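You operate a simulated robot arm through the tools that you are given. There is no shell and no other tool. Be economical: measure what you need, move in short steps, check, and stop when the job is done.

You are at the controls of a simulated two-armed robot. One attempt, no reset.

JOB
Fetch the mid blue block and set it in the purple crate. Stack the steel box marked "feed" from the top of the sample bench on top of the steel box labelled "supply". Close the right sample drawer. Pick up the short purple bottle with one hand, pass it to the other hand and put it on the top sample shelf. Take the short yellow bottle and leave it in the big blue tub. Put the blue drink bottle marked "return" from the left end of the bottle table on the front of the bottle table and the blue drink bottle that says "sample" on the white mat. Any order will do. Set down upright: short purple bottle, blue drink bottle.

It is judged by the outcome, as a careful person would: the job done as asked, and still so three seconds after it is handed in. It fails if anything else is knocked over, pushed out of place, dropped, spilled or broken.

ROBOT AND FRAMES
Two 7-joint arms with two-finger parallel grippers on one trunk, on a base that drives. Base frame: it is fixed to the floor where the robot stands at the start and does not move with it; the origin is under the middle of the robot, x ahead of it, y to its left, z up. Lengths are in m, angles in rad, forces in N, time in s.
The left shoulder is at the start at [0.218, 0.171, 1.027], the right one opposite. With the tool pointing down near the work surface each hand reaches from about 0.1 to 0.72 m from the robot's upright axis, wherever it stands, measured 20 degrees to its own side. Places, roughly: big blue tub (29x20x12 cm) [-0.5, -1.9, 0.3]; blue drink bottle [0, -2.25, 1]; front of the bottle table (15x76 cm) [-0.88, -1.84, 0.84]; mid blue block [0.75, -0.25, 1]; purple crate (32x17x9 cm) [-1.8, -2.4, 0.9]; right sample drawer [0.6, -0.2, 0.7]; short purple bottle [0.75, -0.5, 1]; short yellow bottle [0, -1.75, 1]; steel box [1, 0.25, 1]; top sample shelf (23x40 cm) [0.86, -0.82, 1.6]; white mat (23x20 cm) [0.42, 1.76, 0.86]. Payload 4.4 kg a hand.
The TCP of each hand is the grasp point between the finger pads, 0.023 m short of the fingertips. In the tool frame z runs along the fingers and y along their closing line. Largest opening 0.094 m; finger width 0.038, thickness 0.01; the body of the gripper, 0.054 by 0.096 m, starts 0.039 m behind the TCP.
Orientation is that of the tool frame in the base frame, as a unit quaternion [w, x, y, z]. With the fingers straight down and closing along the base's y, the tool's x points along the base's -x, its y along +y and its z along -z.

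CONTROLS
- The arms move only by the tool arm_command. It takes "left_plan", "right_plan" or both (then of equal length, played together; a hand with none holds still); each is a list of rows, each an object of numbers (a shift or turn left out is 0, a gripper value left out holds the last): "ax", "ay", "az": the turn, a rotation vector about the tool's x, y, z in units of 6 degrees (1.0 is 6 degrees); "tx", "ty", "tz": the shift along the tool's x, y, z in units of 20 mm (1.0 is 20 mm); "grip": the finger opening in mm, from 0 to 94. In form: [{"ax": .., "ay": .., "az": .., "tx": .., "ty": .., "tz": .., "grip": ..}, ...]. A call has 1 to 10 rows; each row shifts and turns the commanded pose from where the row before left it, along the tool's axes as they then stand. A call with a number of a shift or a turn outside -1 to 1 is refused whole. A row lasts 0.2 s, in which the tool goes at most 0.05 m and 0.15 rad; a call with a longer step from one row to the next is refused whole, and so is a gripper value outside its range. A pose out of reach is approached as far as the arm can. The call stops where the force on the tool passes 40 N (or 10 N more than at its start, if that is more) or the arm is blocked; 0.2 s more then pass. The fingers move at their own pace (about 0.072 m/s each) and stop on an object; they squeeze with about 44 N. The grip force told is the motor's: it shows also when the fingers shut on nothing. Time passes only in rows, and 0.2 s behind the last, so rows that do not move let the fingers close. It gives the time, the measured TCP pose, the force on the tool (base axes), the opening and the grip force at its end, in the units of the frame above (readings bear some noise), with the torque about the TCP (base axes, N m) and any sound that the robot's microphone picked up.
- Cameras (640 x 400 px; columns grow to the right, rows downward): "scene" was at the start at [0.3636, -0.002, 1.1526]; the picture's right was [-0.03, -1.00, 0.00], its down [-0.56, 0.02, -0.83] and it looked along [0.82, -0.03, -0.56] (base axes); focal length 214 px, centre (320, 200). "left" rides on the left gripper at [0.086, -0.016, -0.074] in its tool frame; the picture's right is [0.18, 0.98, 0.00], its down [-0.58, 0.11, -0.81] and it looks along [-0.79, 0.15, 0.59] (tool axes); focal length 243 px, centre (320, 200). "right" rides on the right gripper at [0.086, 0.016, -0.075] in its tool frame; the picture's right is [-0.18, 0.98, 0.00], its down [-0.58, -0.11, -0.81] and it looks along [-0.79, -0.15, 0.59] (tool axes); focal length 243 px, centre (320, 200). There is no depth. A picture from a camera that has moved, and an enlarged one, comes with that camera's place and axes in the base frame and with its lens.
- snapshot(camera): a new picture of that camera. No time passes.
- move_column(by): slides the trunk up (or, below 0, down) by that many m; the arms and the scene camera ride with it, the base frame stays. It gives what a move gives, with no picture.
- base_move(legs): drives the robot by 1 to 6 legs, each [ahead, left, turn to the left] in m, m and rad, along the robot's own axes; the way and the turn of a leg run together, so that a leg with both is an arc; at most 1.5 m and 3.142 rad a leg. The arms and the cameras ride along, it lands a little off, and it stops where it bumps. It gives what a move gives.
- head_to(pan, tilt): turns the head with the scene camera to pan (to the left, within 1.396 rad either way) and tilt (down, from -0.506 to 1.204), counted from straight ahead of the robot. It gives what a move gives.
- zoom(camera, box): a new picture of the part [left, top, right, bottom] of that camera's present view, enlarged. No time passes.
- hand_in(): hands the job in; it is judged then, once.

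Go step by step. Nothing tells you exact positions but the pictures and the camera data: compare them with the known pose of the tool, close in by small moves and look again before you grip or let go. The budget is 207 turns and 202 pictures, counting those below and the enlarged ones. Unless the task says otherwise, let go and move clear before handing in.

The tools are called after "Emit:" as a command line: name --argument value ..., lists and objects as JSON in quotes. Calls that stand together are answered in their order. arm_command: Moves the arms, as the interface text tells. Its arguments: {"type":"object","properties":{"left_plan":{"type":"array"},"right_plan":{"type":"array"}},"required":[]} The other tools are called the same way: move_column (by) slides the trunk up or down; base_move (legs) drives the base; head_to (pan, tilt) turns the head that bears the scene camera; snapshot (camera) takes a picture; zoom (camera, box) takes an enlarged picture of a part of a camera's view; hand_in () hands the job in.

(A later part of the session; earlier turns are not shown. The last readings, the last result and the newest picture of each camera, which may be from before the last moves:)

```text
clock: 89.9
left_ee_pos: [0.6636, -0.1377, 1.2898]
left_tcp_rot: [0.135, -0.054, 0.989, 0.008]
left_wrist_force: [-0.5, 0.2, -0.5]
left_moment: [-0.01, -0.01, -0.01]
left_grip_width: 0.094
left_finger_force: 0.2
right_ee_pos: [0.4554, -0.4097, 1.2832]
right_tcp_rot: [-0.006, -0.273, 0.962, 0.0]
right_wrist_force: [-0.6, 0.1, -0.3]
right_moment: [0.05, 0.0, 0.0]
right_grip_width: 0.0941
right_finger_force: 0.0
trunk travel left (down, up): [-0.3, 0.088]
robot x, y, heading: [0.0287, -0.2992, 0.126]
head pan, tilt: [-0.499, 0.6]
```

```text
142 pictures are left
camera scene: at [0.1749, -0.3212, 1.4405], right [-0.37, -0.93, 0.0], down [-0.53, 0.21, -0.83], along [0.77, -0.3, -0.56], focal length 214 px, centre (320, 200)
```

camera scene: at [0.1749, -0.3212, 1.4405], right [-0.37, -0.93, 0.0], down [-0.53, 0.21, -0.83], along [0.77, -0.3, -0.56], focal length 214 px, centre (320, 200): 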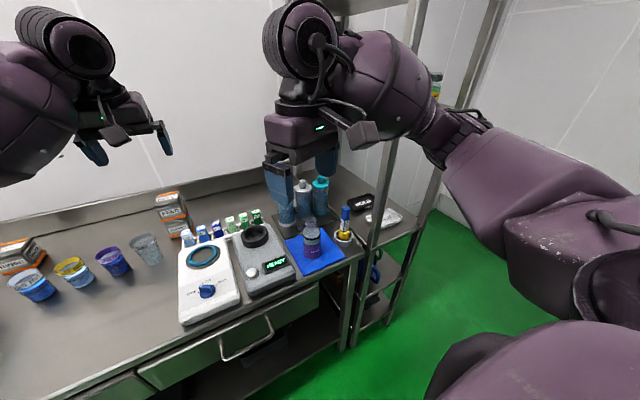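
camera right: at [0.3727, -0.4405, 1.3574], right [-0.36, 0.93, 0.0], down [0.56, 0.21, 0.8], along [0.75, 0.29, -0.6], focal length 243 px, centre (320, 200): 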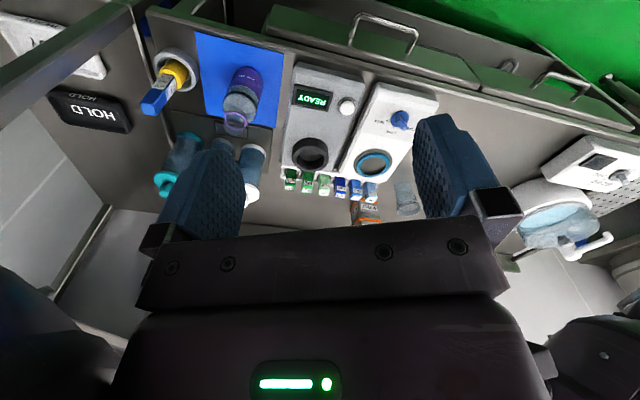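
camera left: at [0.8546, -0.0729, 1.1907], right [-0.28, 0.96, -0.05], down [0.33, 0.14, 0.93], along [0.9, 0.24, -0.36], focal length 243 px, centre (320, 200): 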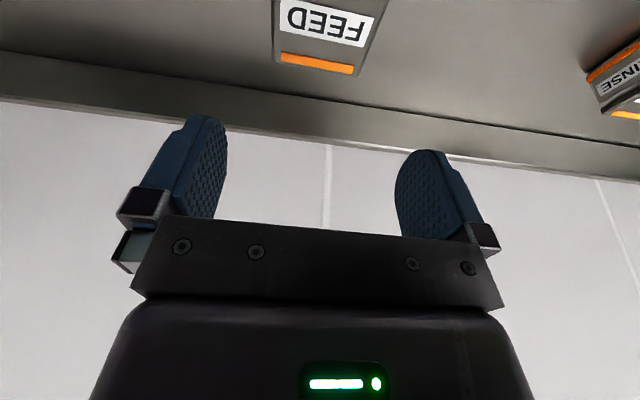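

Emit:
arm_command --right_plan '[{"tx": -0.75, "ty": -0.9, "tz": 0.6}, {"tx": -0.75, "ty": -0.9, "tz": 0.6}, {"tx": -0.75, "ty": -0.9, "tz": 0.6}, {"tx": -0.75, "ty": -0.9, "tz": 0.6}, {"tx": -0.75, "ty": -0.9, "tz": 0.6}, {"tx": -0.75, "ty": -0.9, "tz": 0.6}, {"tx": -0.75, "ty": -0.9, "tz": 0.6}, {"tx": -0.75, "ty": -0.9, "tz": 0.6}, {"tx": -0.75, "ty": -0.9, "tz": 0.6}]'

Emit:
snapshot --camera "right"

Emit:
zoom --camera "scene" --box '[220, 130, 400, 270]'

```text
clock: 91.9
left_ee_pos: [0.6641, -0.1363, 1.2892]
left_tcp_rot: [0.134, -0.053, 0.99, 0.008]
left_wrist_force: [-0.4, -1.0, -0.4]
left_moment: [0.02, -0.02, -0.01]
left_grip_width: 0.0938
left_finger_force: 0.2
right_ee_pos: [0.655, -0.4755, 1.1722]
right_tcp_rot: [-0.006, -0.273, 0.962, 0.001]
right_wrist_force: [0.1, 1.0, -0.3]
right_moment: [-0.01, 0.02, -0.01]
right_grip_width: 0.0939
right_finger_force: 0.0
trunk travel left (down, up): [-0.3, 0.088]
robot x, y, heading: [0.0254, -0.2963, 0.126]
head pan, tilt: [-0.499, 0.6]
```

```text
141 pictures are left
camera right: at [0.5721, -0.5083, 1.2464], right [-0.36, 0.93, 0.0], down [0.56, 0.21, 0.8], along [0.75, 0.29, -0.6], focal length 243 px, centre (320, 200)
```

right: 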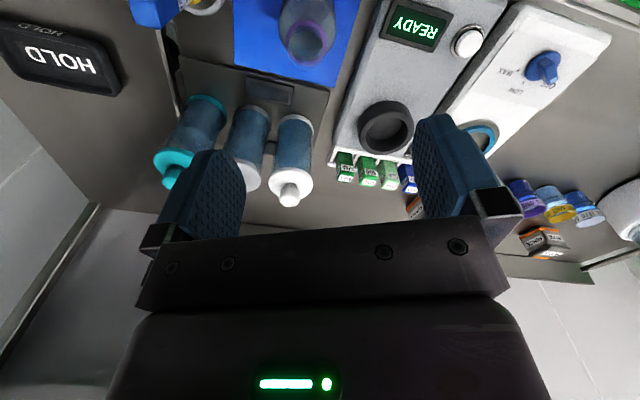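

```text
2.86 times, centred on (310, 200) of scene
camera zoom: at [0.1755, -0.3211, 1.4403], right [-0.37, -0.93, 0.0], down [-0.53, 0.21, -0.82], along [0.77, -0.3, -0.57], focal length 613 px, centre (349, 200)
```

zoom: 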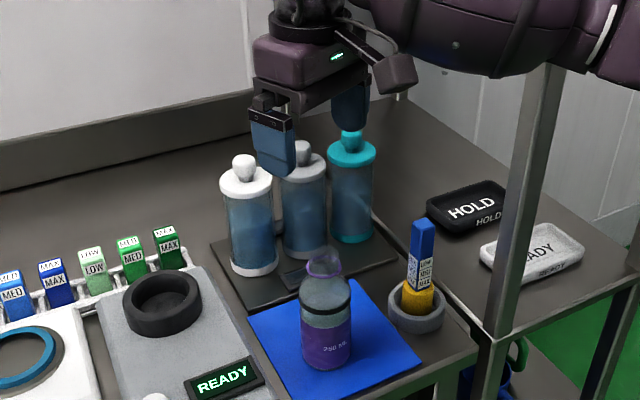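

Emit:
arm_command --right_plan '[{"tx": 0.3, "ty": -0.2, "tz": 1}, {"tz": 1}, {"tz": 1}, {"tz": 1}, {"tz": 1}]'

Emit:
snapshot --camera "right"

Emit:
zoom --camera "scene" --box '[250, 150, 390, 270]'

```text
clock: 93.1
left_ee_pos: [0.664, -0.1364, 1.2906]
left_tcp_rot: [0.134, -0.054, 0.99, 0.008]
left_wrist_force: [-0.7, 0.5, -0.2]
left_moment: [0.0, 0.0, 0.0]
left_grip_width: 0.0942
left_finger_force: 0.0
right_ee_pos: [0.6498, -0.4834, 1.0726]
right_tcp_rot: [-0.005, -0.273, 0.962, 0.001]
right_wrist_force: [1.0, 0.4, 0.2]
right_moment: [-0.01, -0.06, -0.03]
right_grip_width: 0.094
right_finger_force: 0.1
trunk travel left (down, up): [-0.3, 0.088]
robot x, y, heading: [0.0278, -0.2975, 0.121]
head pan, tilt: [-0.499, 0.6]
```

```text
139 pictures are left
camera right: at [0.5679, -0.5146, 1.1463], right [-0.36, 0.93, 0.0], down [0.56, 0.21, 0.8], along [0.75, 0.29, -0.6], focal length 243 px, centre (320, 200)
```

right: 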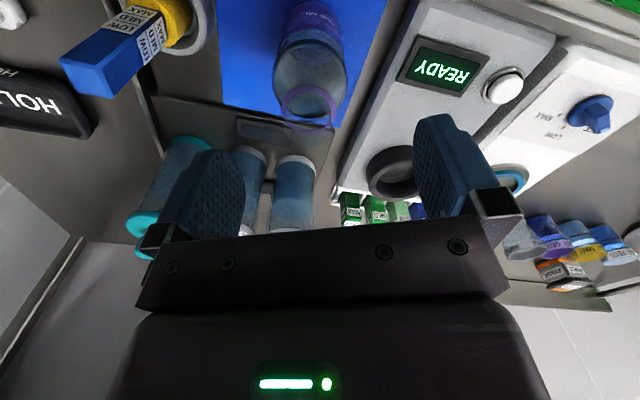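

```text
3.33 times, centred on (320, 210) of scene
camera zoom: at [0.1751, -0.3213, 1.4404], right [-0.37, -0.93, 0.0], down [-0.53, 0.21, -0.82], along [0.77, -0.3, -0.57], focal length 715 px, centre (320, 167)
```

zoom: 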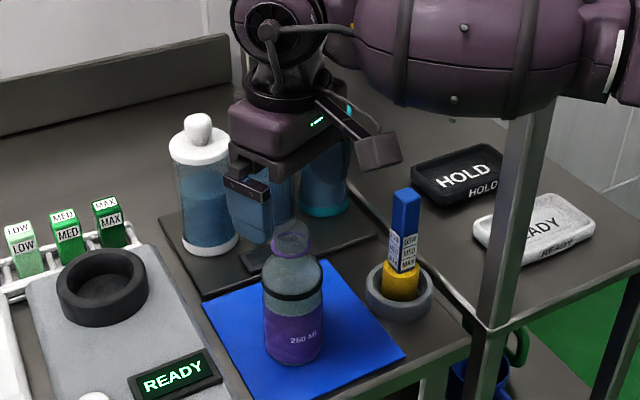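

Emit:
zoom --camera "right" --box '[240, 0, 400, 150]'

```text
2.67 times, centred on (320, 75) of right
camera zoom: at [0.5679, -0.5146, 1.1463], right [-0.36, 0.93, 0.0], down [0.56, 0.21, 0.8], along [0.75, 0.29, -0.6], focal length 647 px, centre (320, 533)
```

zoom: 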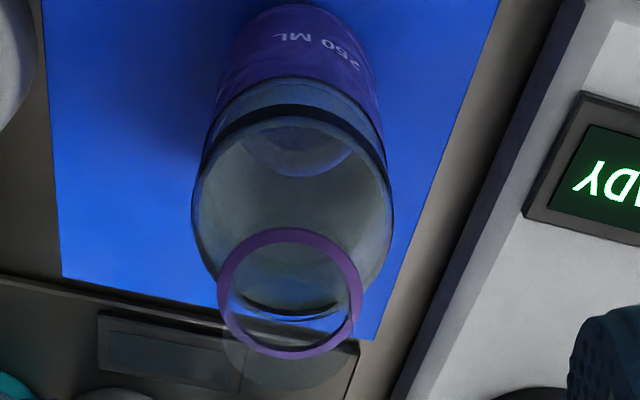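

Emit:
arm_command --right_plan '[{"tx": -0.8, "ty": -0.5}, {"tz": 0.8}]'

Emit:
snapshot --camera "right"

Emit:
zoom --camera "scene" --box '[250, 150, 390, 270]'

```text
clock: 93.7
left_ee_pos: [0.6621, -0.1368, 1.2895]
left_tcp_rot: [0.134, -0.054, 0.989, 0.008]
left_wrist_force: [-0.4, -0.1, -0.8]
left_moment: [-0.03, 0.0, -0.03]
left_grip_width: 0.0941
left_finger_force: 0.0
right_ee_pos: [0.6681, -0.4834, 1.0579]
right_tcp_rot: [-0.005, -0.272, 0.962, 0.0]
right_wrist_force: [0.0, -0.7, -1.2]
right_moment: [0.0, 0.01, 0.0]
right_grip_width: 0.0939
right_finger_force: 0.1
trunk travel left (down, up): [-0.3, 0.088]
robot x, y, heading: [0.0264, -0.2993, 0.128]
head pan, tilt: [-0.499, 0.6]
```

```text
136 pictures are left
camera right: at [0.5859, -0.5149, 1.131], right [-0.36, 0.93, 0.0], down [0.56, 0.21, 0.8], along [0.75, 0.29, -0.6], focal length 243 px, centre (320, 200)
```

right: 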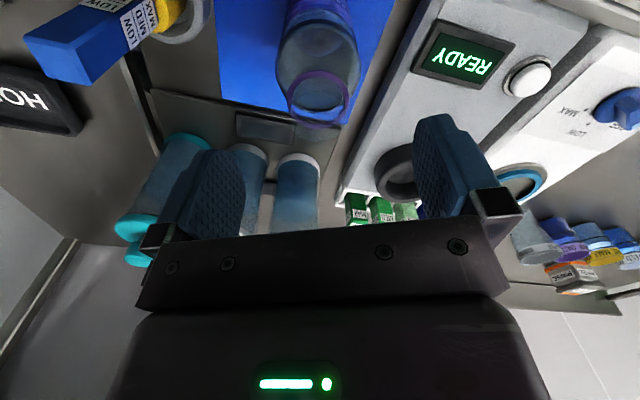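

```text
3.33 times, centred on (320, 210) of scene
camera zoom: at [0.1747, -0.3214, 1.4405], right [-0.37, -0.93, 0.0], down [-0.53, 0.21, -0.83], along [0.77, -0.3, -0.56], focal length 715 px, centre (320, 167)
```

zoom: 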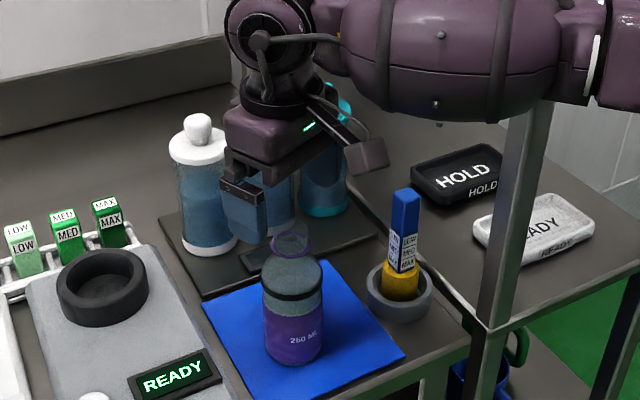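

Emit:
arm_command --right_plan '[{"tx": 0.15, "tz": 0.8}, {"tz": 0.8}, {"tz": 0.8}]'

Emit:
snapshot --camera "right"

Emit:
zoom --camera "scene" --box '[250, 150, 390, 270]'

```text
clock: 94.5
left_ee_pos: [0.6633, -0.1377, 1.2922]
left_tcp_rot: [0.135, -0.054, 0.989, 0.008]
left_wrist_force: [-0.4, -1.0, -0.2]
left_moment: [0.0, -0.01, 0.02]
left_grip_width: 0.0941
left_finger_force: 0.1
right_ee_pos: [0.666, -0.4856, 1.0096]
right_tcp_rot: [-0.005, -0.272, 0.962, 0.001]
right_wrist_force: [-0.3, 0.2, -0.2]
right_moment: [-0.01, -0.01, 0.0]
right_grip_width: 0.0937
right_finger_force: 0.2
trunk travel left (down, up): [-0.3, 0.088]
robot x, y, heading: [0.0253, -0.2996, 0.126]
head pan, tilt: [-0.499, 0.6]
```

```text
134 pictures are left
camera right: at [0.5832, -0.5166, 1.0824], right [-0.36, 0.93, 0.0], down [0.56, 0.21, 0.8], along [0.75, 0.29, -0.6], focal length 243 px, centre (320, 200)
```

right: 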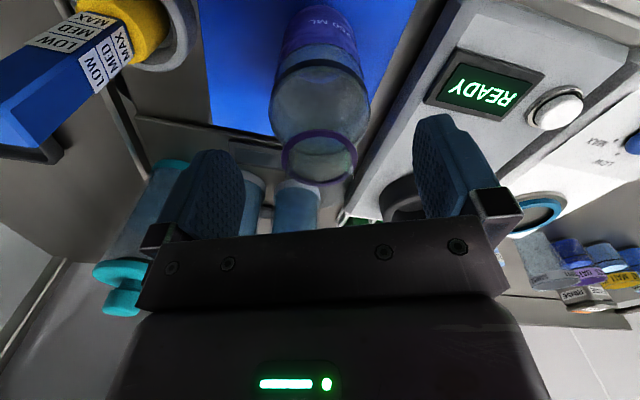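

```text
3.33 times, centred on (320, 210) of scene
camera zoom: at [0.1751, -0.3212, 1.4404], right [-0.37, -0.93, 0.0], down [-0.53, 0.21, -0.82], along [0.77, -0.3, -0.57], focal length 715 px, centre (320, 167)
```

zoom: 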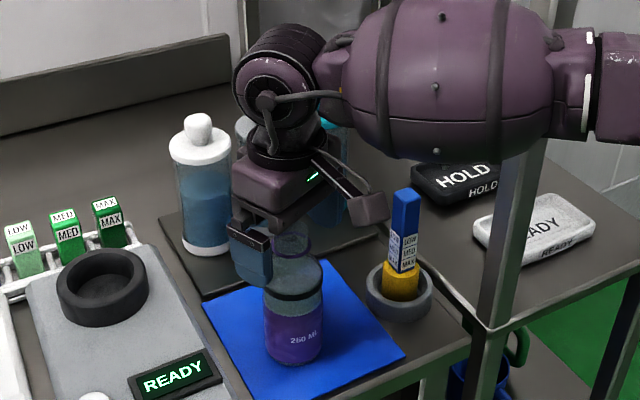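

Emit:
arm_command --right_plan '[{"tz": 0.3}, {"grip": 20}, {}, {}, {}]'

Emit:
snapshot --camera "right"

Emit:
zoom --camera "scene" --box '[250, 150, 390, 270]'

```text
clock: 95.7
left_ee_pos: [0.6621, -0.1371, 1.29]
left_tcp_rot: [0.134, -0.054, 0.989, 0.008]
left_wrist_force: [0.7, 0.0, -0.3]
left_moment: [0.01, -0.03, -0.03]
left_grip_width: 0.0937
left_finger_force: 0.0
right_ee_pos: [0.6653, -0.4856, 1.0032]
right_tcp_rot: [-0.006, -0.272, 0.962, 0.001]
right_wrist_force: [-0.1, 0.6, 1.1]
right_moment: [0.01, 0.03, 0.02]
right_grip_width: 0.0312
right_finger_force: 43.6
trunk travel left (down, up): [-0.3, 0.088]
robot x, y, heading: [0.0256, -0.2986, 0.127]
head pan, tilt: [-0.499, 0.6]
```

```text
132 pictures are left
camera right: at [0.5823, -0.5166, 1.0765], right [-0.36, 0.93, 0.0], down [0.56, 0.21, 0.8], along [0.75, 0.29, -0.6], focal length 243 px, centre (320, 200)
```

right: 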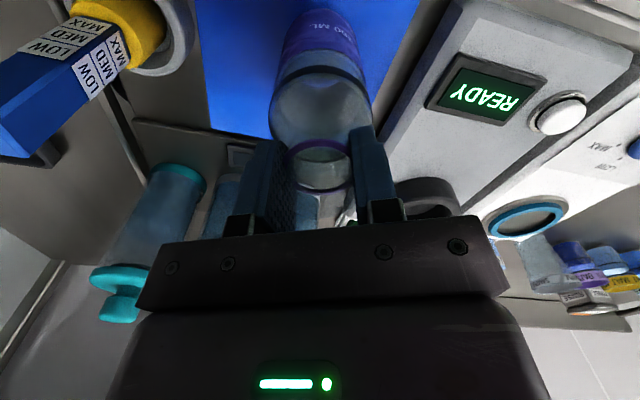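

```text
3.33 times, centred on (320, 210) of scene
camera zoom: at [0.1748, -0.321, 1.4405], right [-0.37, -0.93, 0.0], down [-0.53, 0.21, -0.83], along [0.77, -0.3, -0.56], focal length 715 px, centre (320, 167)
```

zoom: 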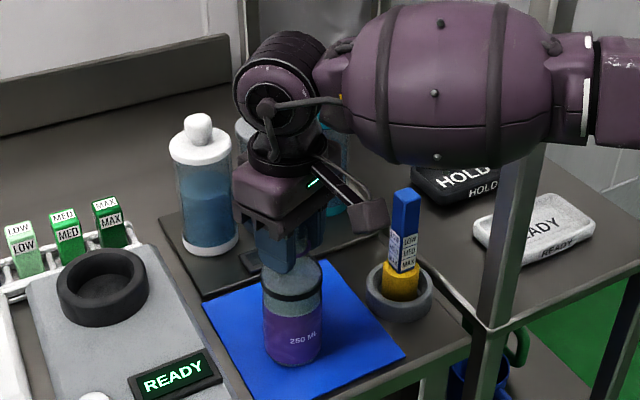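

Emit:
arm_command --right_plan '[{"tz": -0.5}, {"tz": -0.5}, {"tz": -1}, {"tz": -1}, {"tz": -1}, {"tz": -1}, {"tz": -1}, {"tz": -1}]'

Emit:
snapshot --camera "scene"

```text
clock: 97.5
left_ee_pos: [0.6614, -0.1366, 1.2923]
left_tcp_rot: [0.134, -0.053, 0.99, 0.007]
left_wrist_force: [-0.3, -0.1, 0.2]
left_moment: [0.02, -0.01, -0.07]
left_grip_width: 0.0941
left_finger_force: 0.0
right_ee_pos: [0.6666, -0.4857, 1.1448]
right_tcp_rot: [-0.006, -0.273, 0.962, 0.001]
right_wrist_force: [-0.8, 0.7, -0.3]
right_moment: [0.0, -0.05, 0.0]
right_grip_width: 0.031
right_finger_force: 43.9
trunk travel left (down, up): [-0.3, 0.088]
robot x, y, heading: [0.0271, -0.2959, 0.122]
head pan, tilt: [-0.499, 0.6]
```

```text
130 pictures are left
camera scene: at [0.1746, -0.3209, 1.4405], right [-0.37, -0.93, 0.0], down [-0.53, 0.21, -0.83], along [0.77, -0.3, -0.56], focal length 214 px, centre (320, 200)
```

scene: 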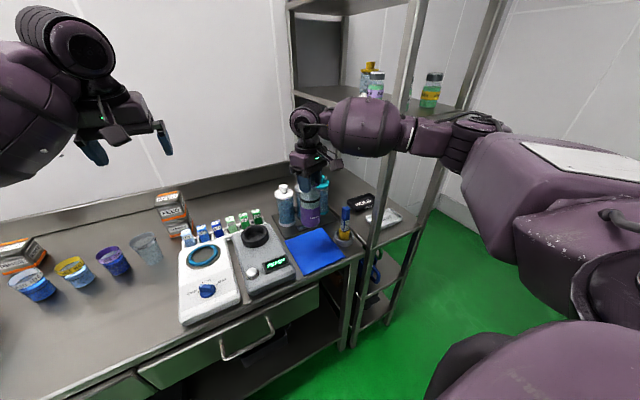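

The bottle is lifted. I'll back away from the bench for the handover and reorient the left hand to come at the body at about 45°.

Emit:
base_move --legs '[[-0.3, 0, 0]]'

Emit:
arm_command --left_plan '[{"ay": 0.87, "ty": 1}, {"ay": 0.87, "ty": 1}, {"ay": 0.87, "ty": 1}, {"az": 0.9, "ty": 1}, {"az": 0.9, "ty": 1}, {"az": 0.9, "ty": 1}, {"ty": 1, "tx": 0.5}, {"ty": 1, "tx": 0.5}, {"ty": 1, "tx": 0.5}, {"tx": 1}]'

Emit:
arm_command --left_plan '[{"ay": -1}, {"ay": -1}, {"ay": -1}, {"ay": -1}, {"ay": -1}, {"ay": -1}, {"ay": -1}, {"ay": -1}, {}]' --right_plan '[{"tx": -0.416, "ty": 0.91}, {"tx": -0.416, "ty": 0.91}, {"tx": -0.416, "ty": 0.91}, {"tx": -0.416, "ty": 0.91}, {"tx": -0.416, "ty": 0.91}, {"tx": -0.416, "ty": 0.91}, {"tx": -0.416, "ty": 0.91}, {"tx": -0.416, "ty": 0.91}, {"tx": -0.416, "ty": 0.91}]'

Emit:
head_to --pan 0.0 --tilt 0.5

Emit:
snapshot --camera "scene"

Emit:
snapshot --camera "left"

```text
clock: 99.5
left_ee_pos: [0.3641, -0.1752, 1.2912]
left_tcp_rot: [0.134, -0.054, 0.989, 0.008]
left_wrist_force: [-0.1, 0.4, -0.7]
left_moment: [0.0, 0.0, 0.0]
left_grip_width: 0.0936
left_finger_force: 0.0
right_ee_pos: [0.3687, -0.522, 1.1453]
right_tcp_rot: [-0.006, -0.273, 0.962, 0.0]
right_wrist_force: [-0.4, -0.1, -0.1]
right_moment: [-0.01, 0.03, 0.01]
right_grip_width: 0.0311
right_finger_force: 44.4
trunk travel left (down, up): [-0.3, 0.088]
robot x, y, heading: [-0.2718, -0.337, 0.127]
head pan, tilt: [-0.499, 0.6]
```

```text
clock: 101.7
left_ee_pos: [0.3166, 0.0129, 1.29]
left_tcp_rot: [-0.002, 0.087, 0.996, 0.001]
left_wrist_force: [-0.2, -0.7, -0.1]
left_moment: [-0.01, -0.01, -0.02]
left_grip_width: 0.0938
left_finger_force: 0.0
right_ee_pos: [0.3684, -0.5212, 1.1444]
right_tcp_rot: [-0.006, -0.273, 0.962, -0.001]
right_wrist_force: [-0.8, 0.1, -0.9]
right_moment: [0.0, 0.0, -0.01]
right_grip_width: 0.0311
right_finger_force: 43.6
trunk travel left (down, up): [-0.3, 0.088]
robot x, y, heading: [-0.2732, -0.3378, 0.129]
head pan, tilt: [-0.499, 0.6]
```

```text
clock: 103.7
left_ee_pos: [0.3186, 0.0136, 1.292]
left_tcp_rot: [0.404, 0.077, 0.911, -0.034]
left_wrist_force: [0.4, -0.1, 0.3]
left_moment: [0.0, 0.02, 0.01]
left_grip_width: 0.094
left_finger_force: 0.1
right_ee_pos: [0.3478, -0.3433, 1.1455]
right_tcp_rot: [-0.005, -0.273, 0.962, 0.0]
right_wrist_force: [-0.7, 0.5, -0.4]
right_moment: [0.0, 0.0, 0.02]
right_grip_width: 0.0312
right_finger_force: 44.0
trunk travel left (down, up): [-0.3, 0.088]
robot x, y, heading: [-0.2748, -0.3379, 0.126]
head pan, tilt: [-0.499, 0.6]
```

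```text
clock: 104.7
left_ee_pos: [0.3177, 0.0135, 1.2916]
left_tcp_rot: [0.403, 0.079, 0.911, -0.034]
left_wrist_force: [-0.4, 1.0, -0.5]
left_moment: [0.02, -0.03, -0.01]
left_grip_width: 0.0941
left_finger_force: 0.1
right_ee_pos: [0.3468, -0.3441, 1.145]
right_tcp_rot: [-0.006, -0.273, 0.962, 0.0]
right_wrist_force: [0.3, 0.0, -0.3]
right_moment: [-0.01, -0.01, -0.03]
right_grip_width: 0.0309
right_finger_force: 44.4
trunk travel left (down, up): [-0.3, 0.088]
robot x, y, heading: [-0.2717, -0.3346, 0.128]
head pan, tilt: [0.0, 0.499]
```

```text
129 pictures are left
camera scene: at [-0.1155, -0.3151, 1.4495], right [0.13, -0.99, 0.0], down [-0.48, -0.06, -0.88], along [0.87, 0.11, -0.48], focal length 214 px, centre (320, 200)
```

scene: 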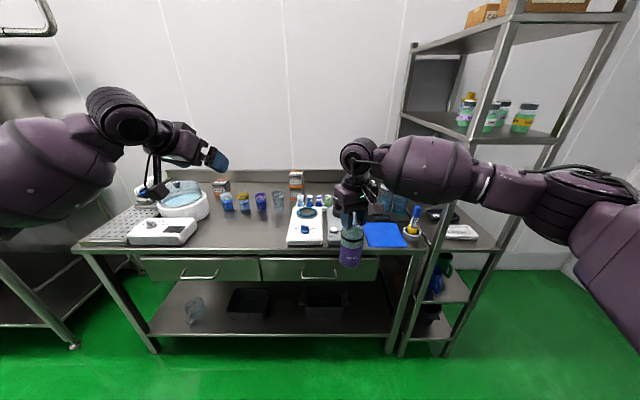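

```text
128 pictures are left
camera left: at [0.2041, 0.0178, 1.2784], right [0.05, 0.99, -0.14], down [-0.19, 0.14, 0.97], along [0.98, -0.02, 0.19], focal length 243 px, centre (320, 200)
```

left: 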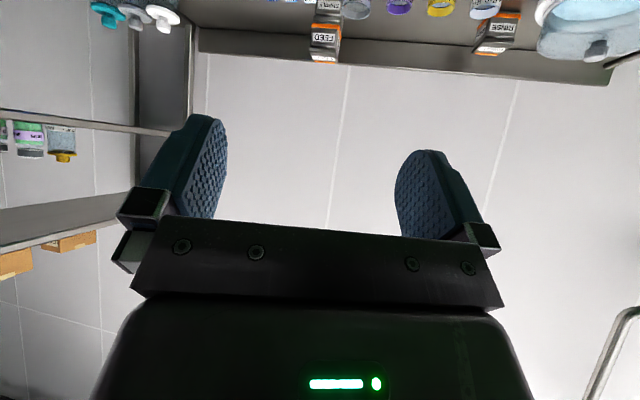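

Emit:
arm_command --left_plan '[{"tx": 0.606, "ty": -0.97, "tz": 0.328}, {"tx": 0.606, "ty": -0.97, "tz": 0.328}, {"tx": 0.606, "ty": -0.97, "tz": 0.328}, {"tx": 0.606, "ty": -0.97, "tz": 0.328}, {"tx": 0.606, "ty": -0.97, "tz": 0.328}, {"tx": 0.606, "ty": -0.97, "tz": 0.328}, {"tx": 0.606, "ty": -0.97, "tz": 0.328}, {"tx": 0.606, "ty": -0.97, "tz": 0.328}, {"tx": 0.606, "ty": -0.97, "tz": 0.328}]'

Emit:
arm_command --left_plan '[{"tx": 0.606, "ty": -0.97, "tz": 0.328}, {"tx": 0.606, "ty": -0.97, "tz": 0.328}, {"tx": 0.606, "ty": -0.97, "tz": 0.328}, {"tx": 0.606, "ty": -0.97, "tz": 0.328}, {"tx": 0.606, "ty": -0.97, "tz": 0.328}, {"tx": 0.606, "ty": -0.97, "tz": 0.328}]'

Emit:
snapshot --camera "left"

Emit:
snapshot --camera "scene"

```text
clock: 106.7
left_ee_pos: [0.2587, -0.1552, 1.1702]
left_tcp_rot: [0.403, 0.078, 0.911, -0.034]
left_wrist_force: [0.8, -0.1, 0.6]
left_moment: [-0.01, 0.0, -0.03]
left_grip_width: 0.0942
left_finger_force: 0.0
right_ee_pos: [0.3477, -0.3433, 1.1445]
right_tcp_rot: [-0.005, -0.273, 0.962, 0.001]
right_wrist_force: [-0.7, 0.2, -0.1]
right_moment: [0.02, -0.04, -0.02]
right_grip_width: 0.0308
right_finger_force: 44.4
trunk travel left (down, up): [-0.3, 0.088]
robot x, y, heading: [-0.2753, -0.3379, 0.126]
head pan, tilt: [0.0, 0.499]
```

```text
clock: 108.1
left_ee_pos: [0.2177, -0.2656, 1.0894]
left_tcp_rot: [0.403, 0.078, 0.911, -0.033]
left_wrist_force: [-0.1, 0.1, 1.2]
left_moment: [-0.03, 0.04, 0.01]
left_grip_width: 0.0938
left_finger_force: 0.0
right_ee_pos: [0.3466, -0.3438, 1.145]
right_tcp_rot: [-0.006, -0.273, 0.962, 0.001]
right_wrist_force: [-0.7, -0.4, -0.9]
right_moment: [-0.03, -0.05, -0.04]
right_grip_width: 0.0308
right_finger_force: 44.4
trunk travel left (down, up): [-0.3, 0.088]
robot x, y, heading: [-0.2729, -0.335, 0.129]
head pan, tilt: [0.0, 0.499]
```

```text
127 pictures are left
camera left: at [0.1048, -0.2607, 1.0764], right [0.05, 0.99, -0.13], down [-0.19, 0.14, 0.97], along [0.98, -0.02, 0.19], focal length 243 px, centre (320, 200)
```

left: 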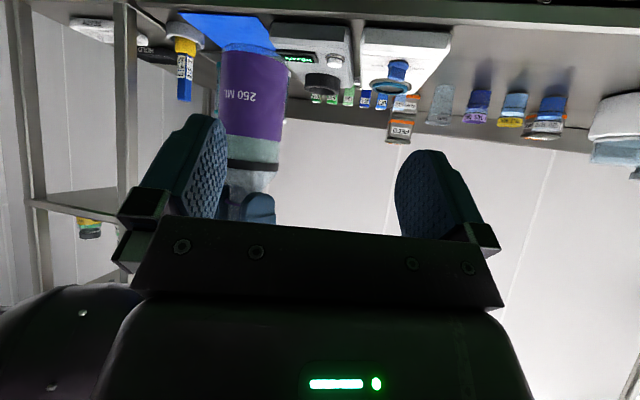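

```text
126 pictures are left
camera scene: at [-0.1156, -0.3155, 1.4496], right [0.13, -0.99, 0.0], down [-0.47, -0.06, -0.88], along [0.87, 0.11, -0.48], focal length 214 px, centre (320, 200)
```

scene: 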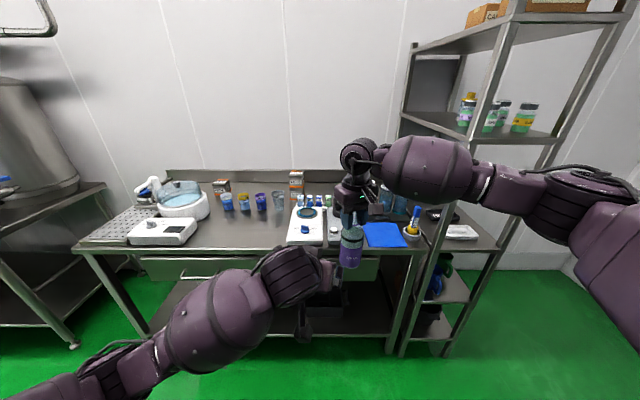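

Emit:
arm_command --left_plan '[{"tx": 0.573, "ty": -0.94, "tz": 0.33}, {"tx": 0.573, "ty": -0.94, "tz": 0.33}, {"tx": 0.573, "ty": -0.94, "tz": 0.33}, {"tx": -0.667, "tz": 0.733}, {"tx": -0.667, "tz": 0.733}, {"tx": -0.667, "tz": 0.733}]'

Emit:
snapshot --camera "left"

Emit:
zoom --camera "scene" --box '[250, 130, 450, 330]'

```text
clock: 109.5
left_ee_pos: [0.2623, -0.3271, 1.0504]
left_tcp_rot: [0.404, 0.079, 0.911, -0.035]
left_wrist_force: [-0.7, -1.0, -0.2]
left_moment: [0.0, 0.0, 0.01]
left_grip_width: 0.0939
left_finger_force: 0.1
right_ee_pos: [0.3475, -0.3442, 1.145]
right_tcp_rot: [-0.005, -0.272, 0.962, 0.001]
right_wrist_force: [0.0, 0.5, -0.2]
right_moment: [0.0, 0.02, 0.02]
right_grip_width: 0.0309
right_finger_force: 44.0
trunk travel left (down, up): [-0.3, 0.088]
robot x, y, heading: [-0.2736, -0.3369, 0.127]
head pan, tilt: [0.0, 0.499]
```

```text
125 pictures are left
camera left: at [0.1473, -0.324, 1.0378], right [0.05, 0.99, -0.14], down [-0.18, 0.14, 0.97], along [0.98, -0.02, 0.19], focal length 243 px, centre (320, 200)
```

left: 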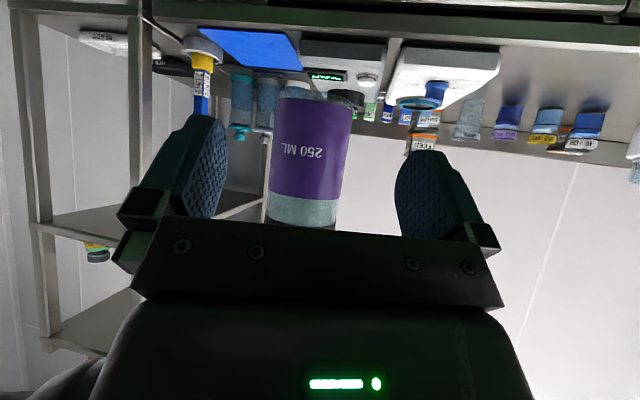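

```text
2.00 times, centred on (350, 230) of scene
camera zoom: at [-0.1152, -0.3151, 1.4495], right [0.13, -0.99, 0.0], down [-0.48, -0.06, -0.88], along [0.87, 0.11, -0.48], focal length 429 px, centre (260, 140)
```

zoom: 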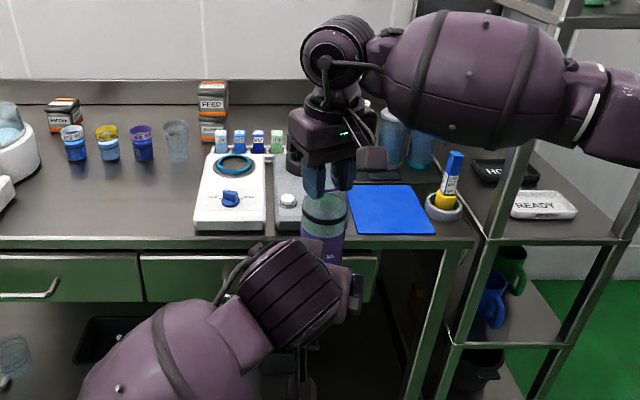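

Emit:
arm_command --left_plan '[{"tx": -0.71, "tz": 0.78}, {"tx": -0.71, "tz": 0.78}, {"tx": -0.71, "tz": 0.78}, {"tx": -0.6, "tz": 0.66}]'

Emit:
snapshot --camera "left"

Emit:
zoom --camera "scene" --box '[280, 150, 420, 300]'

Emit:
snapshot --camera "right"

```text
clock: 110.5
left_ee_pos: [0.3336, -0.3437, 1.0506]
left_tcp_rot: [0.403, 0.081, 0.911, -0.035]
left_wrist_force: [-2.1, 0.6, -0.1]
left_moment: [0.02, -0.1, -0.01]
left_grip_width: 0.0941
left_finger_force: 0.0
right_ee_pos: [0.3539, -0.3484, 1.1475]
right_tcp_rot: [0.001, -0.266, 0.964, -0.002]
right_wrist_force: [-0.4, 0.0, 0.3]
right_moment: [-0.03, -0.03, 0.0]
right_grip_width: 0.0306
right_finger_force: 43.7
trunk travel left (down, up): [-0.3, 0.088]
robot x, y, heading: [-0.2669, -0.3372, 0.123]
head pan, tilt: [0.0, 0.499]
stopped in row 4 (right hand): the force on the tool passed its limit at 53 N (the readings are from after the stop); the commanded pose is now the measured one
```

```text
123 pictures are left
camera left: at [0.2193, -0.3385, 1.0379], right [0.05, 0.99, -0.13], down [-0.18, 0.14, 0.97], along [0.98, -0.03, 0.19], focal length 243 px, centre (320, 200)
```

left: 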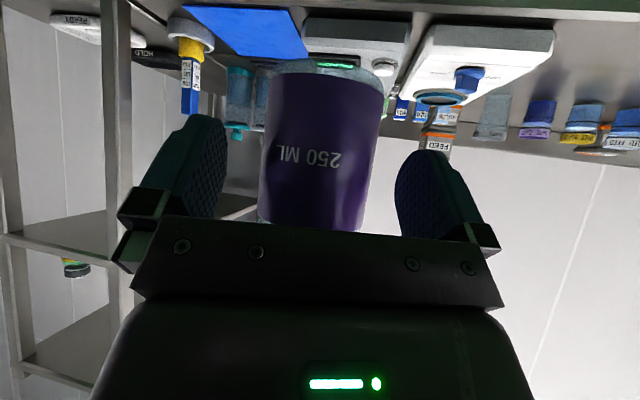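

```text
2.67 times, centred on (350, 225) of scene
camera zoom: at [-0.1156, -0.3152, 1.4495], right [0.13, -0.99, 0.0], down [-0.47, -0.06, -0.88], along [0.87, 0.11, -0.48], focal length 572 px, centre (240, 133)
```

zoom: 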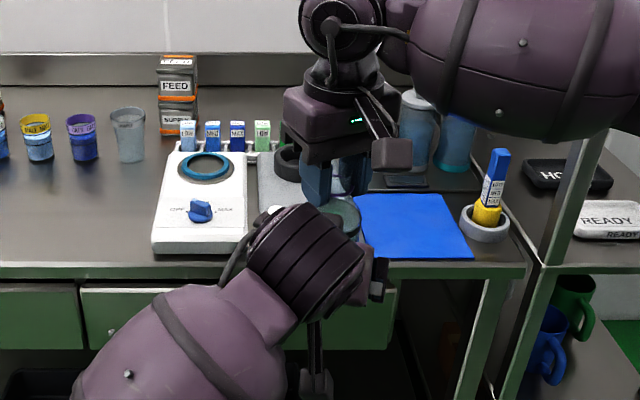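

```text
121 pictures are left
camera right: at [0.2696, -0.3781, 1.2193], right [-0.34, 0.94, 0.0], down [0.55, 0.21, 0.81], along [0.76, 0.28, -0.59], focal length 243 px, centre (320, 200)
```

right: 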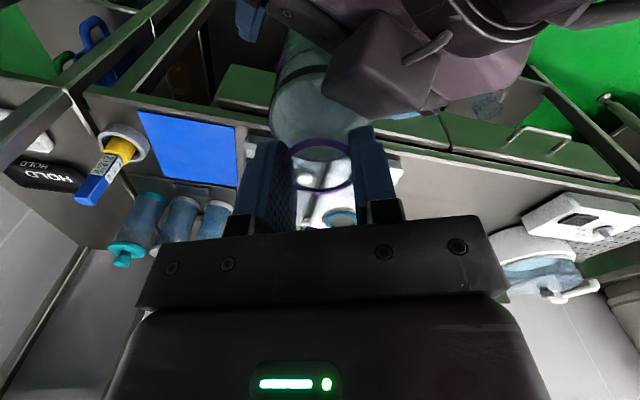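

Emit:
arm_command --left_plan '[{"tx": 0.12, "tz": -0.13}, {"grip": 40}, {}, {}, {}]'

Emit:
snapshot --camera "left"

```text
clock: 111.7
left_ee_pos: [0.3307, -0.3428, 1.0508]
left_tcp_rot: [0.401, 0.081, 0.912, -0.035]
left_wrist_force: [0.0, 3.9, -1.1]
left_moment: [-0.32, -0.38, 0.02]
left_grip_width: 0.0565
left_finger_force: 44.2
right_ee_pos: [0.3538, -0.347, 1.1463]
right_tcp_rot: [0.002, -0.266, 0.964, -0.002]
right_wrist_force: [0.2, -2.3, 0.8]
right_moment: [0.0, 0.37, 0.03]
right_grip_width: 0.031
right_finger_force: 43.4
trunk travel left (down, up): [-0.3, 0.088]
robot x, y, heading: [-0.2675, -0.3352, 0.132]
head pan, tilt: [0.0, 0.499]
```

```text
120 pictures are left
camera left: at [0.2162, -0.3376, 1.0374], right [0.05, 0.99, -0.14], down [-0.18, 0.14, 0.97], along [0.98, -0.03, 0.19], focal length 243 px, centre (320, 200)
```

left: 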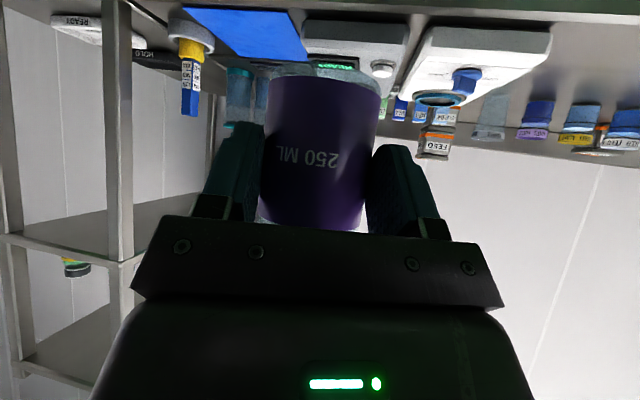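

Emit:
arm_command --left_plan '[{"grip": 94}, {}, {"tx": 0.85, "tz": -0.93}, {"tx": 0.85, "tz": -0.93}, {"ay": -1}, {"ay": -1}, {"tx": -0.97, "tz": -0.56}, {"tx": -0.51, "tz": 0.89}, {"tx": -0.51, "tz": 0.89}]'

Emit:
snapshot --camera "left"

```text
clock: 113.8
left_ee_pos: [0.3194, -0.3226, 1.0494]
left_tcp_rot: [0.485, 0.079, 0.871, -0.024]
left_wrist_force: [0.4, -0.1, 0.5]
left_moment: [0.01, 0.0, 0.0]
left_grip_width: 0.094
left_finger_force: 0.0
right_ee_pos: [0.3534, -0.348, 1.1471]
right_tcp_rot: [0.002, -0.265, 0.964, -0.003]
right_wrist_force: [-0.7, 0.8, -0.3]
right_moment: [0.02, -0.03, 0.03]
right_grip_width: 0.0308
right_finger_force: 44.0
trunk travel left (down, up): [-0.3, 0.088]
robot x, y, heading: [-0.2738, -0.3375, 0.126]
head pan, tilt: [0.0, 0.499]
stopped in row 9 (left hand): the arm was blocked; the commanded pose is now the measured one
```

```text
119 pictures are left
camera left: at [0.2105, -0.3186, 1.0156], right [0.06, 0.99, -0.12], down [-0.36, 0.14, 0.92], along [0.93, -0.01, 0.36], focal length 243 px, centre (320, 200)
```

left: 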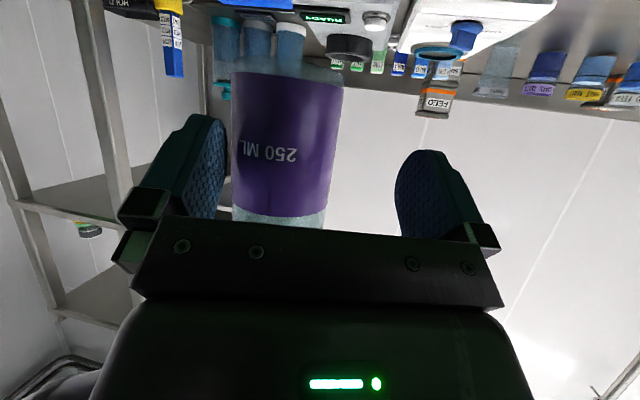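

Emit:
snapshot --camera "scene"

Emit:
snapshot --camera "right"

```text
118 pictures are left
camera scene: at [-0.1157, -0.3145, 1.4496], right [0.13, -0.99, 0.0], down [-0.47, -0.06, -0.88], along [0.87, 0.11, -0.48], focal length 214 px, centre (320, 200)
```

scene: 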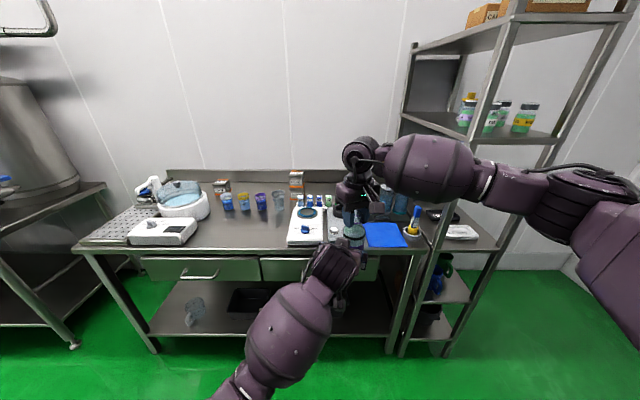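

```text
117 pictures are left
camera right: at [0.2694, -0.3774, 1.2193], right [-0.35, 0.94, 0.0], down [0.55, 0.21, 0.81], along [0.76, 0.28, -0.59], focal length 243 px, centre (320, 200)
```

right: 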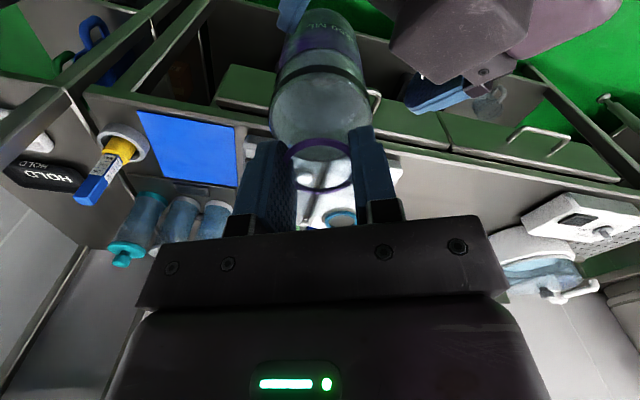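

Emit:
arm_command --left_plan '[{"tx": 0.53, "tz": -0.85}, {"tx": 0.53, "tz": -0.85}, {"tx": 0.53, "tz": -0.85}, {"tx": 0.53, "tz": -0.85}]'

Emit:
arm_command --right_plan '[{"tx": -0.945, "ty": 0.497, "tz": -0.667}, {"tx": -0.945, "ty": 0.497, "tz": -0.667}, {"tx": -0.945, "ty": 0.497, "tz": -0.667}, {"tx": -0.945, "ty": 0.497, "tz": -0.667}, {"tx": -0.945, "ty": 0.497, "tz": -0.667}, {"tx": -0.945, "ty": 0.497, "tz": -0.667}]' --left_plan '[{"ty": 1}, {"ty": 1}, {"ty": 1}, {"ty": 1}, {"ty": 1}, {"ty": 1}]'

Emit:
snapshot --camera "left"

```text
clock: 114.8
left_ee_pos: [0.2407, -0.311, 1.0479]
left_tcp_rot: [0.485, 0.081, 0.87, -0.023]
left_wrist_force: [-1.1, 0.3, 0.2]
left_moment: [-0.02, -0.01, 0.0]
left_grip_width: 0.0941
left_finger_force: 0.1
right_ee_pos: [0.3529, -0.3481, 1.1468]
right_tcp_rot: [0.001, -0.265, 0.964, -0.001]
right_wrist_force: [-0.9, 0.6, 0.8]
right_moment: [0.03, 0.02, -0.01]
right_grip_width: 0.0313
right_finger_force: 44.4
trunk travel left (down, up): [-0.3, 0.088]
robot x, y, heading: [-0.2676, -0.3377, 0.129]
head pan, tilt: [0.0, 0.499]
```

```text
clock: 116.2
left_ee_pos: [0.2595, -0.1944, 1.0521]
left_tcp_rot: [0.485, 0.079, 0.87, -0.027]
left_wrist_force: [-0.3, 0.1, 0.0]
left_moment: [-0.01, 0.01, 0.01]
left_grip_width: 0.0939
left_finger_force: 0.0
right_ee_pos: [0.4221, -0.2383, 1.2258]
right_tcp_rot: [0.002, -0.267, 0.964, -0.003]
right_wrist_force: [-0.3, 0.1, -0.9]
right_moment: [-0.02, 0.0, 0.0]
right_grip_width: 0.031
right_finger_force: 44.1
trunk travel left (down, up): [-0.3, 0.088]
robot x, y, heading: [-0.2731, -0.337, 0.129]
head pan, tilt: [0.0, 0.499]
```

```text
116 pictures are left
camera left: at [0.1502, -0.1898, 1.0194], right [0.07, 0.99, -0.13], down [-0.36, 0.14, 0.92], along [0.93, -0.02, 0.37], focal length 243 px, centre (320, 200)
```

left: 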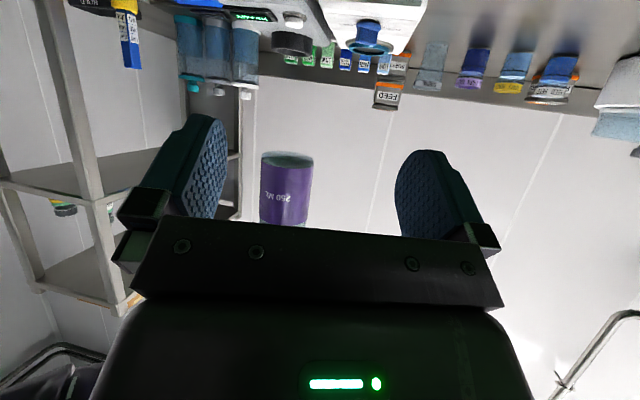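

Emit:
arm_command --left_plan '[{"tx": -0.873, "ty": 0.03, "tz": -0.542}, {"tx": -0.873, "ty": 0.03, "tz": -0.542}, {"tx": -0.873, "ty": 0.03, "tz": -0.542}, {"tx": -0.873, "ty": 0.03, "tz": -0.542}, {"tx": -0.873, "ty": 0.03, "tz": -0.542}, {"tx": -0.575, "ty": -0.12, "tz": 0.92}, {"tx": -0.575, "ty": -0.12, "tz": 0.92}, {"tx": -0.575, "ty": -0.12, "tz": 0.92}, {"tx": -0.575, "ty": -0.12, "tz": 0.92}]'

Emit:
snapshot --camera "left"

Emit:
snapshot --camera "scene"

```text
clock: 118.2
left_ee_pos: [0.3455, -0.2184, 1.158]
left_tcp_rot: [0.484, 0.079, 0.871, -0.027]
left_wrist_force: [-0.1, -0.5, 0.7]
left_moment: [0.01, 0.01, 0.01]
left_grip_width: 0.094
left_finger_force: 0.1
right_ee_pos: [0.4217, -0.2404, 1.2254]
right_tcp_rot: [0.001, -0.265, 0.964, -0.001]
right_wrist_force: [0.0, 0.5, -0.2]
right_moment: [0.01, 0.03, 0.02]
right_grip_width: 0.0306
right_finger_force: 44.5
trunk travel left (down, up): [-0.3, 0.088]
robot x, y, heading: [-0.2675, -0.3357, 0.127]
head pan, tilt: [0.0, 0.499]
```

```text
115 pictures are left
camera left: at [0.2364, -0.2151, 1.1243], right [0.07, 0.99, -0.13], down [-0.36, 0.14, 0.92], along [0.93, -0.02, 0.36], focal length 243 px, centre (320, 200)
```

left: 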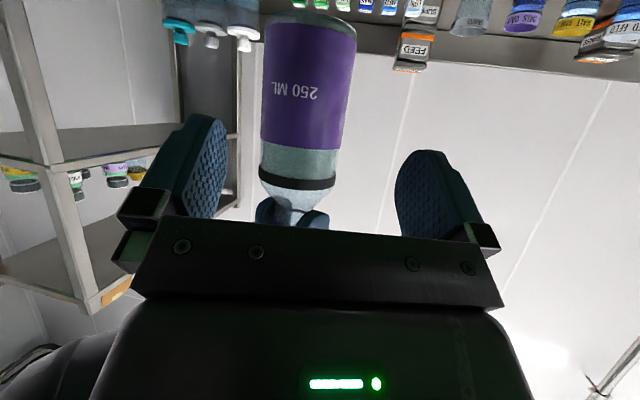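

```text
114 pictures are left
camera scene: at [-0.1151, -0.3151, 1.4495], right [0.13, -0.99, 0.0], down [-0.48, -0.06, -0.88], along [0.87, 0.11, -0.48], focal length 214 px, centre (320, 200)
```

scene: 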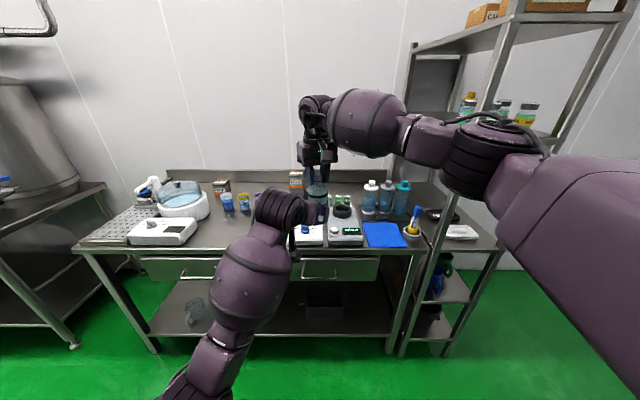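

Emit:
arm_command --left_plan '[{"tx": -0.44, "ty": -0.11, "tz": 0.71}, {"tx": -0.44, "ty": -0.11, "tz": 0.71}, {"tx": -0.44, "ty": -0.11, "tz": 0.71}, {"tx": -0.3, "ty": -0.08, "tz": 0.5}]'

Emit:
snapshot --camera "left"

Emit:
snapshot --camera "right"

```text
clock: 119.2
left_ee_pos: [0.4048, -0.2375, 1.1569]
left_tcp_rot: [0.486, 0.08, 0.87, -0.028]
left_wrist_force: [-0.7, 0.0, -0.5]
left_moment: [-0.03, -0.08, 0.01]
left_grip_width: 0.094
left_finger_force: 0.1
right_ee_pos: [0.4207, -0.2408, 1.2266]
right_tcp_rot: [0.001, -0.265, 0.964, -0.002]
right_wrist_force: [1.8, -0.3, 0.4]
right_moment: [0.01, 0.03, -0.03]
right_grip_width: 0.0307
right_finger_force: 44.2
trunk travel left (down, up): [-0.3, 0.088]
robot x, y, heading: [-0.27, -0.3361, 0.125]
head pan, tilt: [0.0, 0.499]
```

```text
113 pictures are left
camera left: at [0.2952, -0.2334, 1.1236], right [0.07, 0.99, -0.13], down [-0.36, 0.14, 0.92], along [0.93, -0.02, 0.36], focal length 243 px, centre (320, 200)
```

left: 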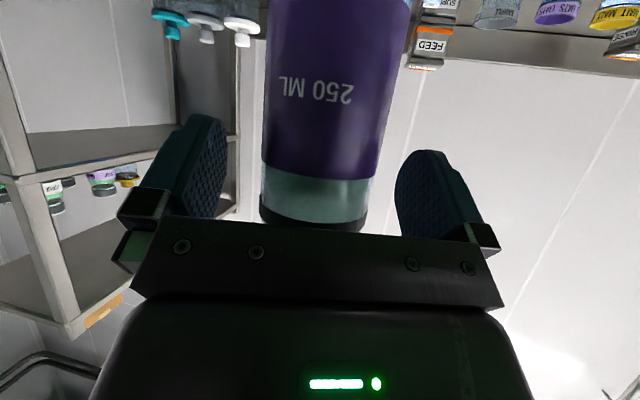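

```text
112 pictures are left
camera right: at [0.3371, -0.2703, 1.2986], right [-0.35, 0.94, 0.0], down [0.55, 0.21, 0.81], along [0.76, 0.28, -0.59], focal length 243 px, centre (320, 200)
```

right: 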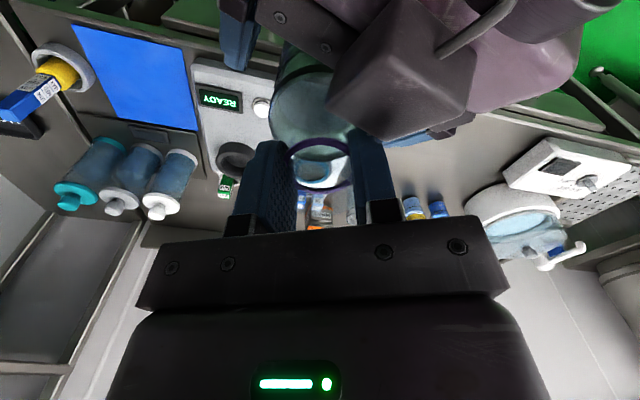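

Emit:
arm_command --left_plan '[{"tx": -0.07, "tz": 0.11}, {"grip": 40}, {}, {}, {}]'

Emit:
snapshot --camera "left"

```text
clock: 120.5
left_ee_pos: [0.4057, -0.2359, 1.1564]
left_tcp_rot: [0.484, 0.079, 0.871, -0.028]
left_wrist_force: [-29.6, 5.5, -4.6]
left_moment: [-0.68, -1.59, 0.62]
left_grip_width: 0.0576
left_finger_force: 44.0
right_ee_pos: [0.4222, -0.2411, 1.2256]
right_tcp_rot: [0.003, -0.265, 0.964, -0.002]
right_wrist_force: [30.6, -5.0, 4.5]
right_moment: [0.4, -0.43, -0.68]
right_grip_width: 0.0311
right_finger_force: 44.5
trunk travel left (down, up): [-0.3, 0.088]
robot x, y, heading: [-0.2785, -0.3372, 0.128]
head pan, tilt: [0.0, 0.499]
```

```text
111 pictures are left
camera left: at [0.297, -0.2338, 1.1237], right [0.07, 0.99, -0.13], down [-0.36, 0.14, 0.92], along [0.93, -0.02, 0.36], focal length 243 px, centre (320, 200)
```

left: 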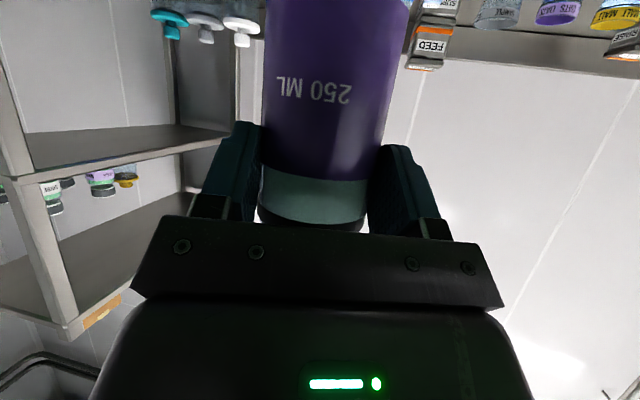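

Emit:
arm_command --left_plan '[{"tx": 0.1, "tz": -0.17}, {}]'

```text
clock: 121.0
left_ee_pos: [0.4027, -0.2348, 1.1551]
left_tcp_rot: [0.485, 0.078, 0.871, -0.026]
left_wrist_force: [13.3, 10.9, -5.7]
left_moment: [-1.03, 0.85, 0.3]
left_grip_width: 0.0575
left_finger_force: 44.1
right_ee_pos: [0.4192, -0.2389, 1.2258]
right_tcp_rot: [-0.002, -0.268, 0.963, 0.0]
right_wrist_force: [-11.9, -9.7, 5.4]
right_moment: [0.29, 0.1, -0.13]
right_grip_width: 0.0307
right_finger_force: 44.6
trunk travel left (down, up): [-0.3, 0.088]
robot x, y, heading: [-0.272, -0.3341, 0.132]
head pan, tilt: [0.0, 0.499]
```

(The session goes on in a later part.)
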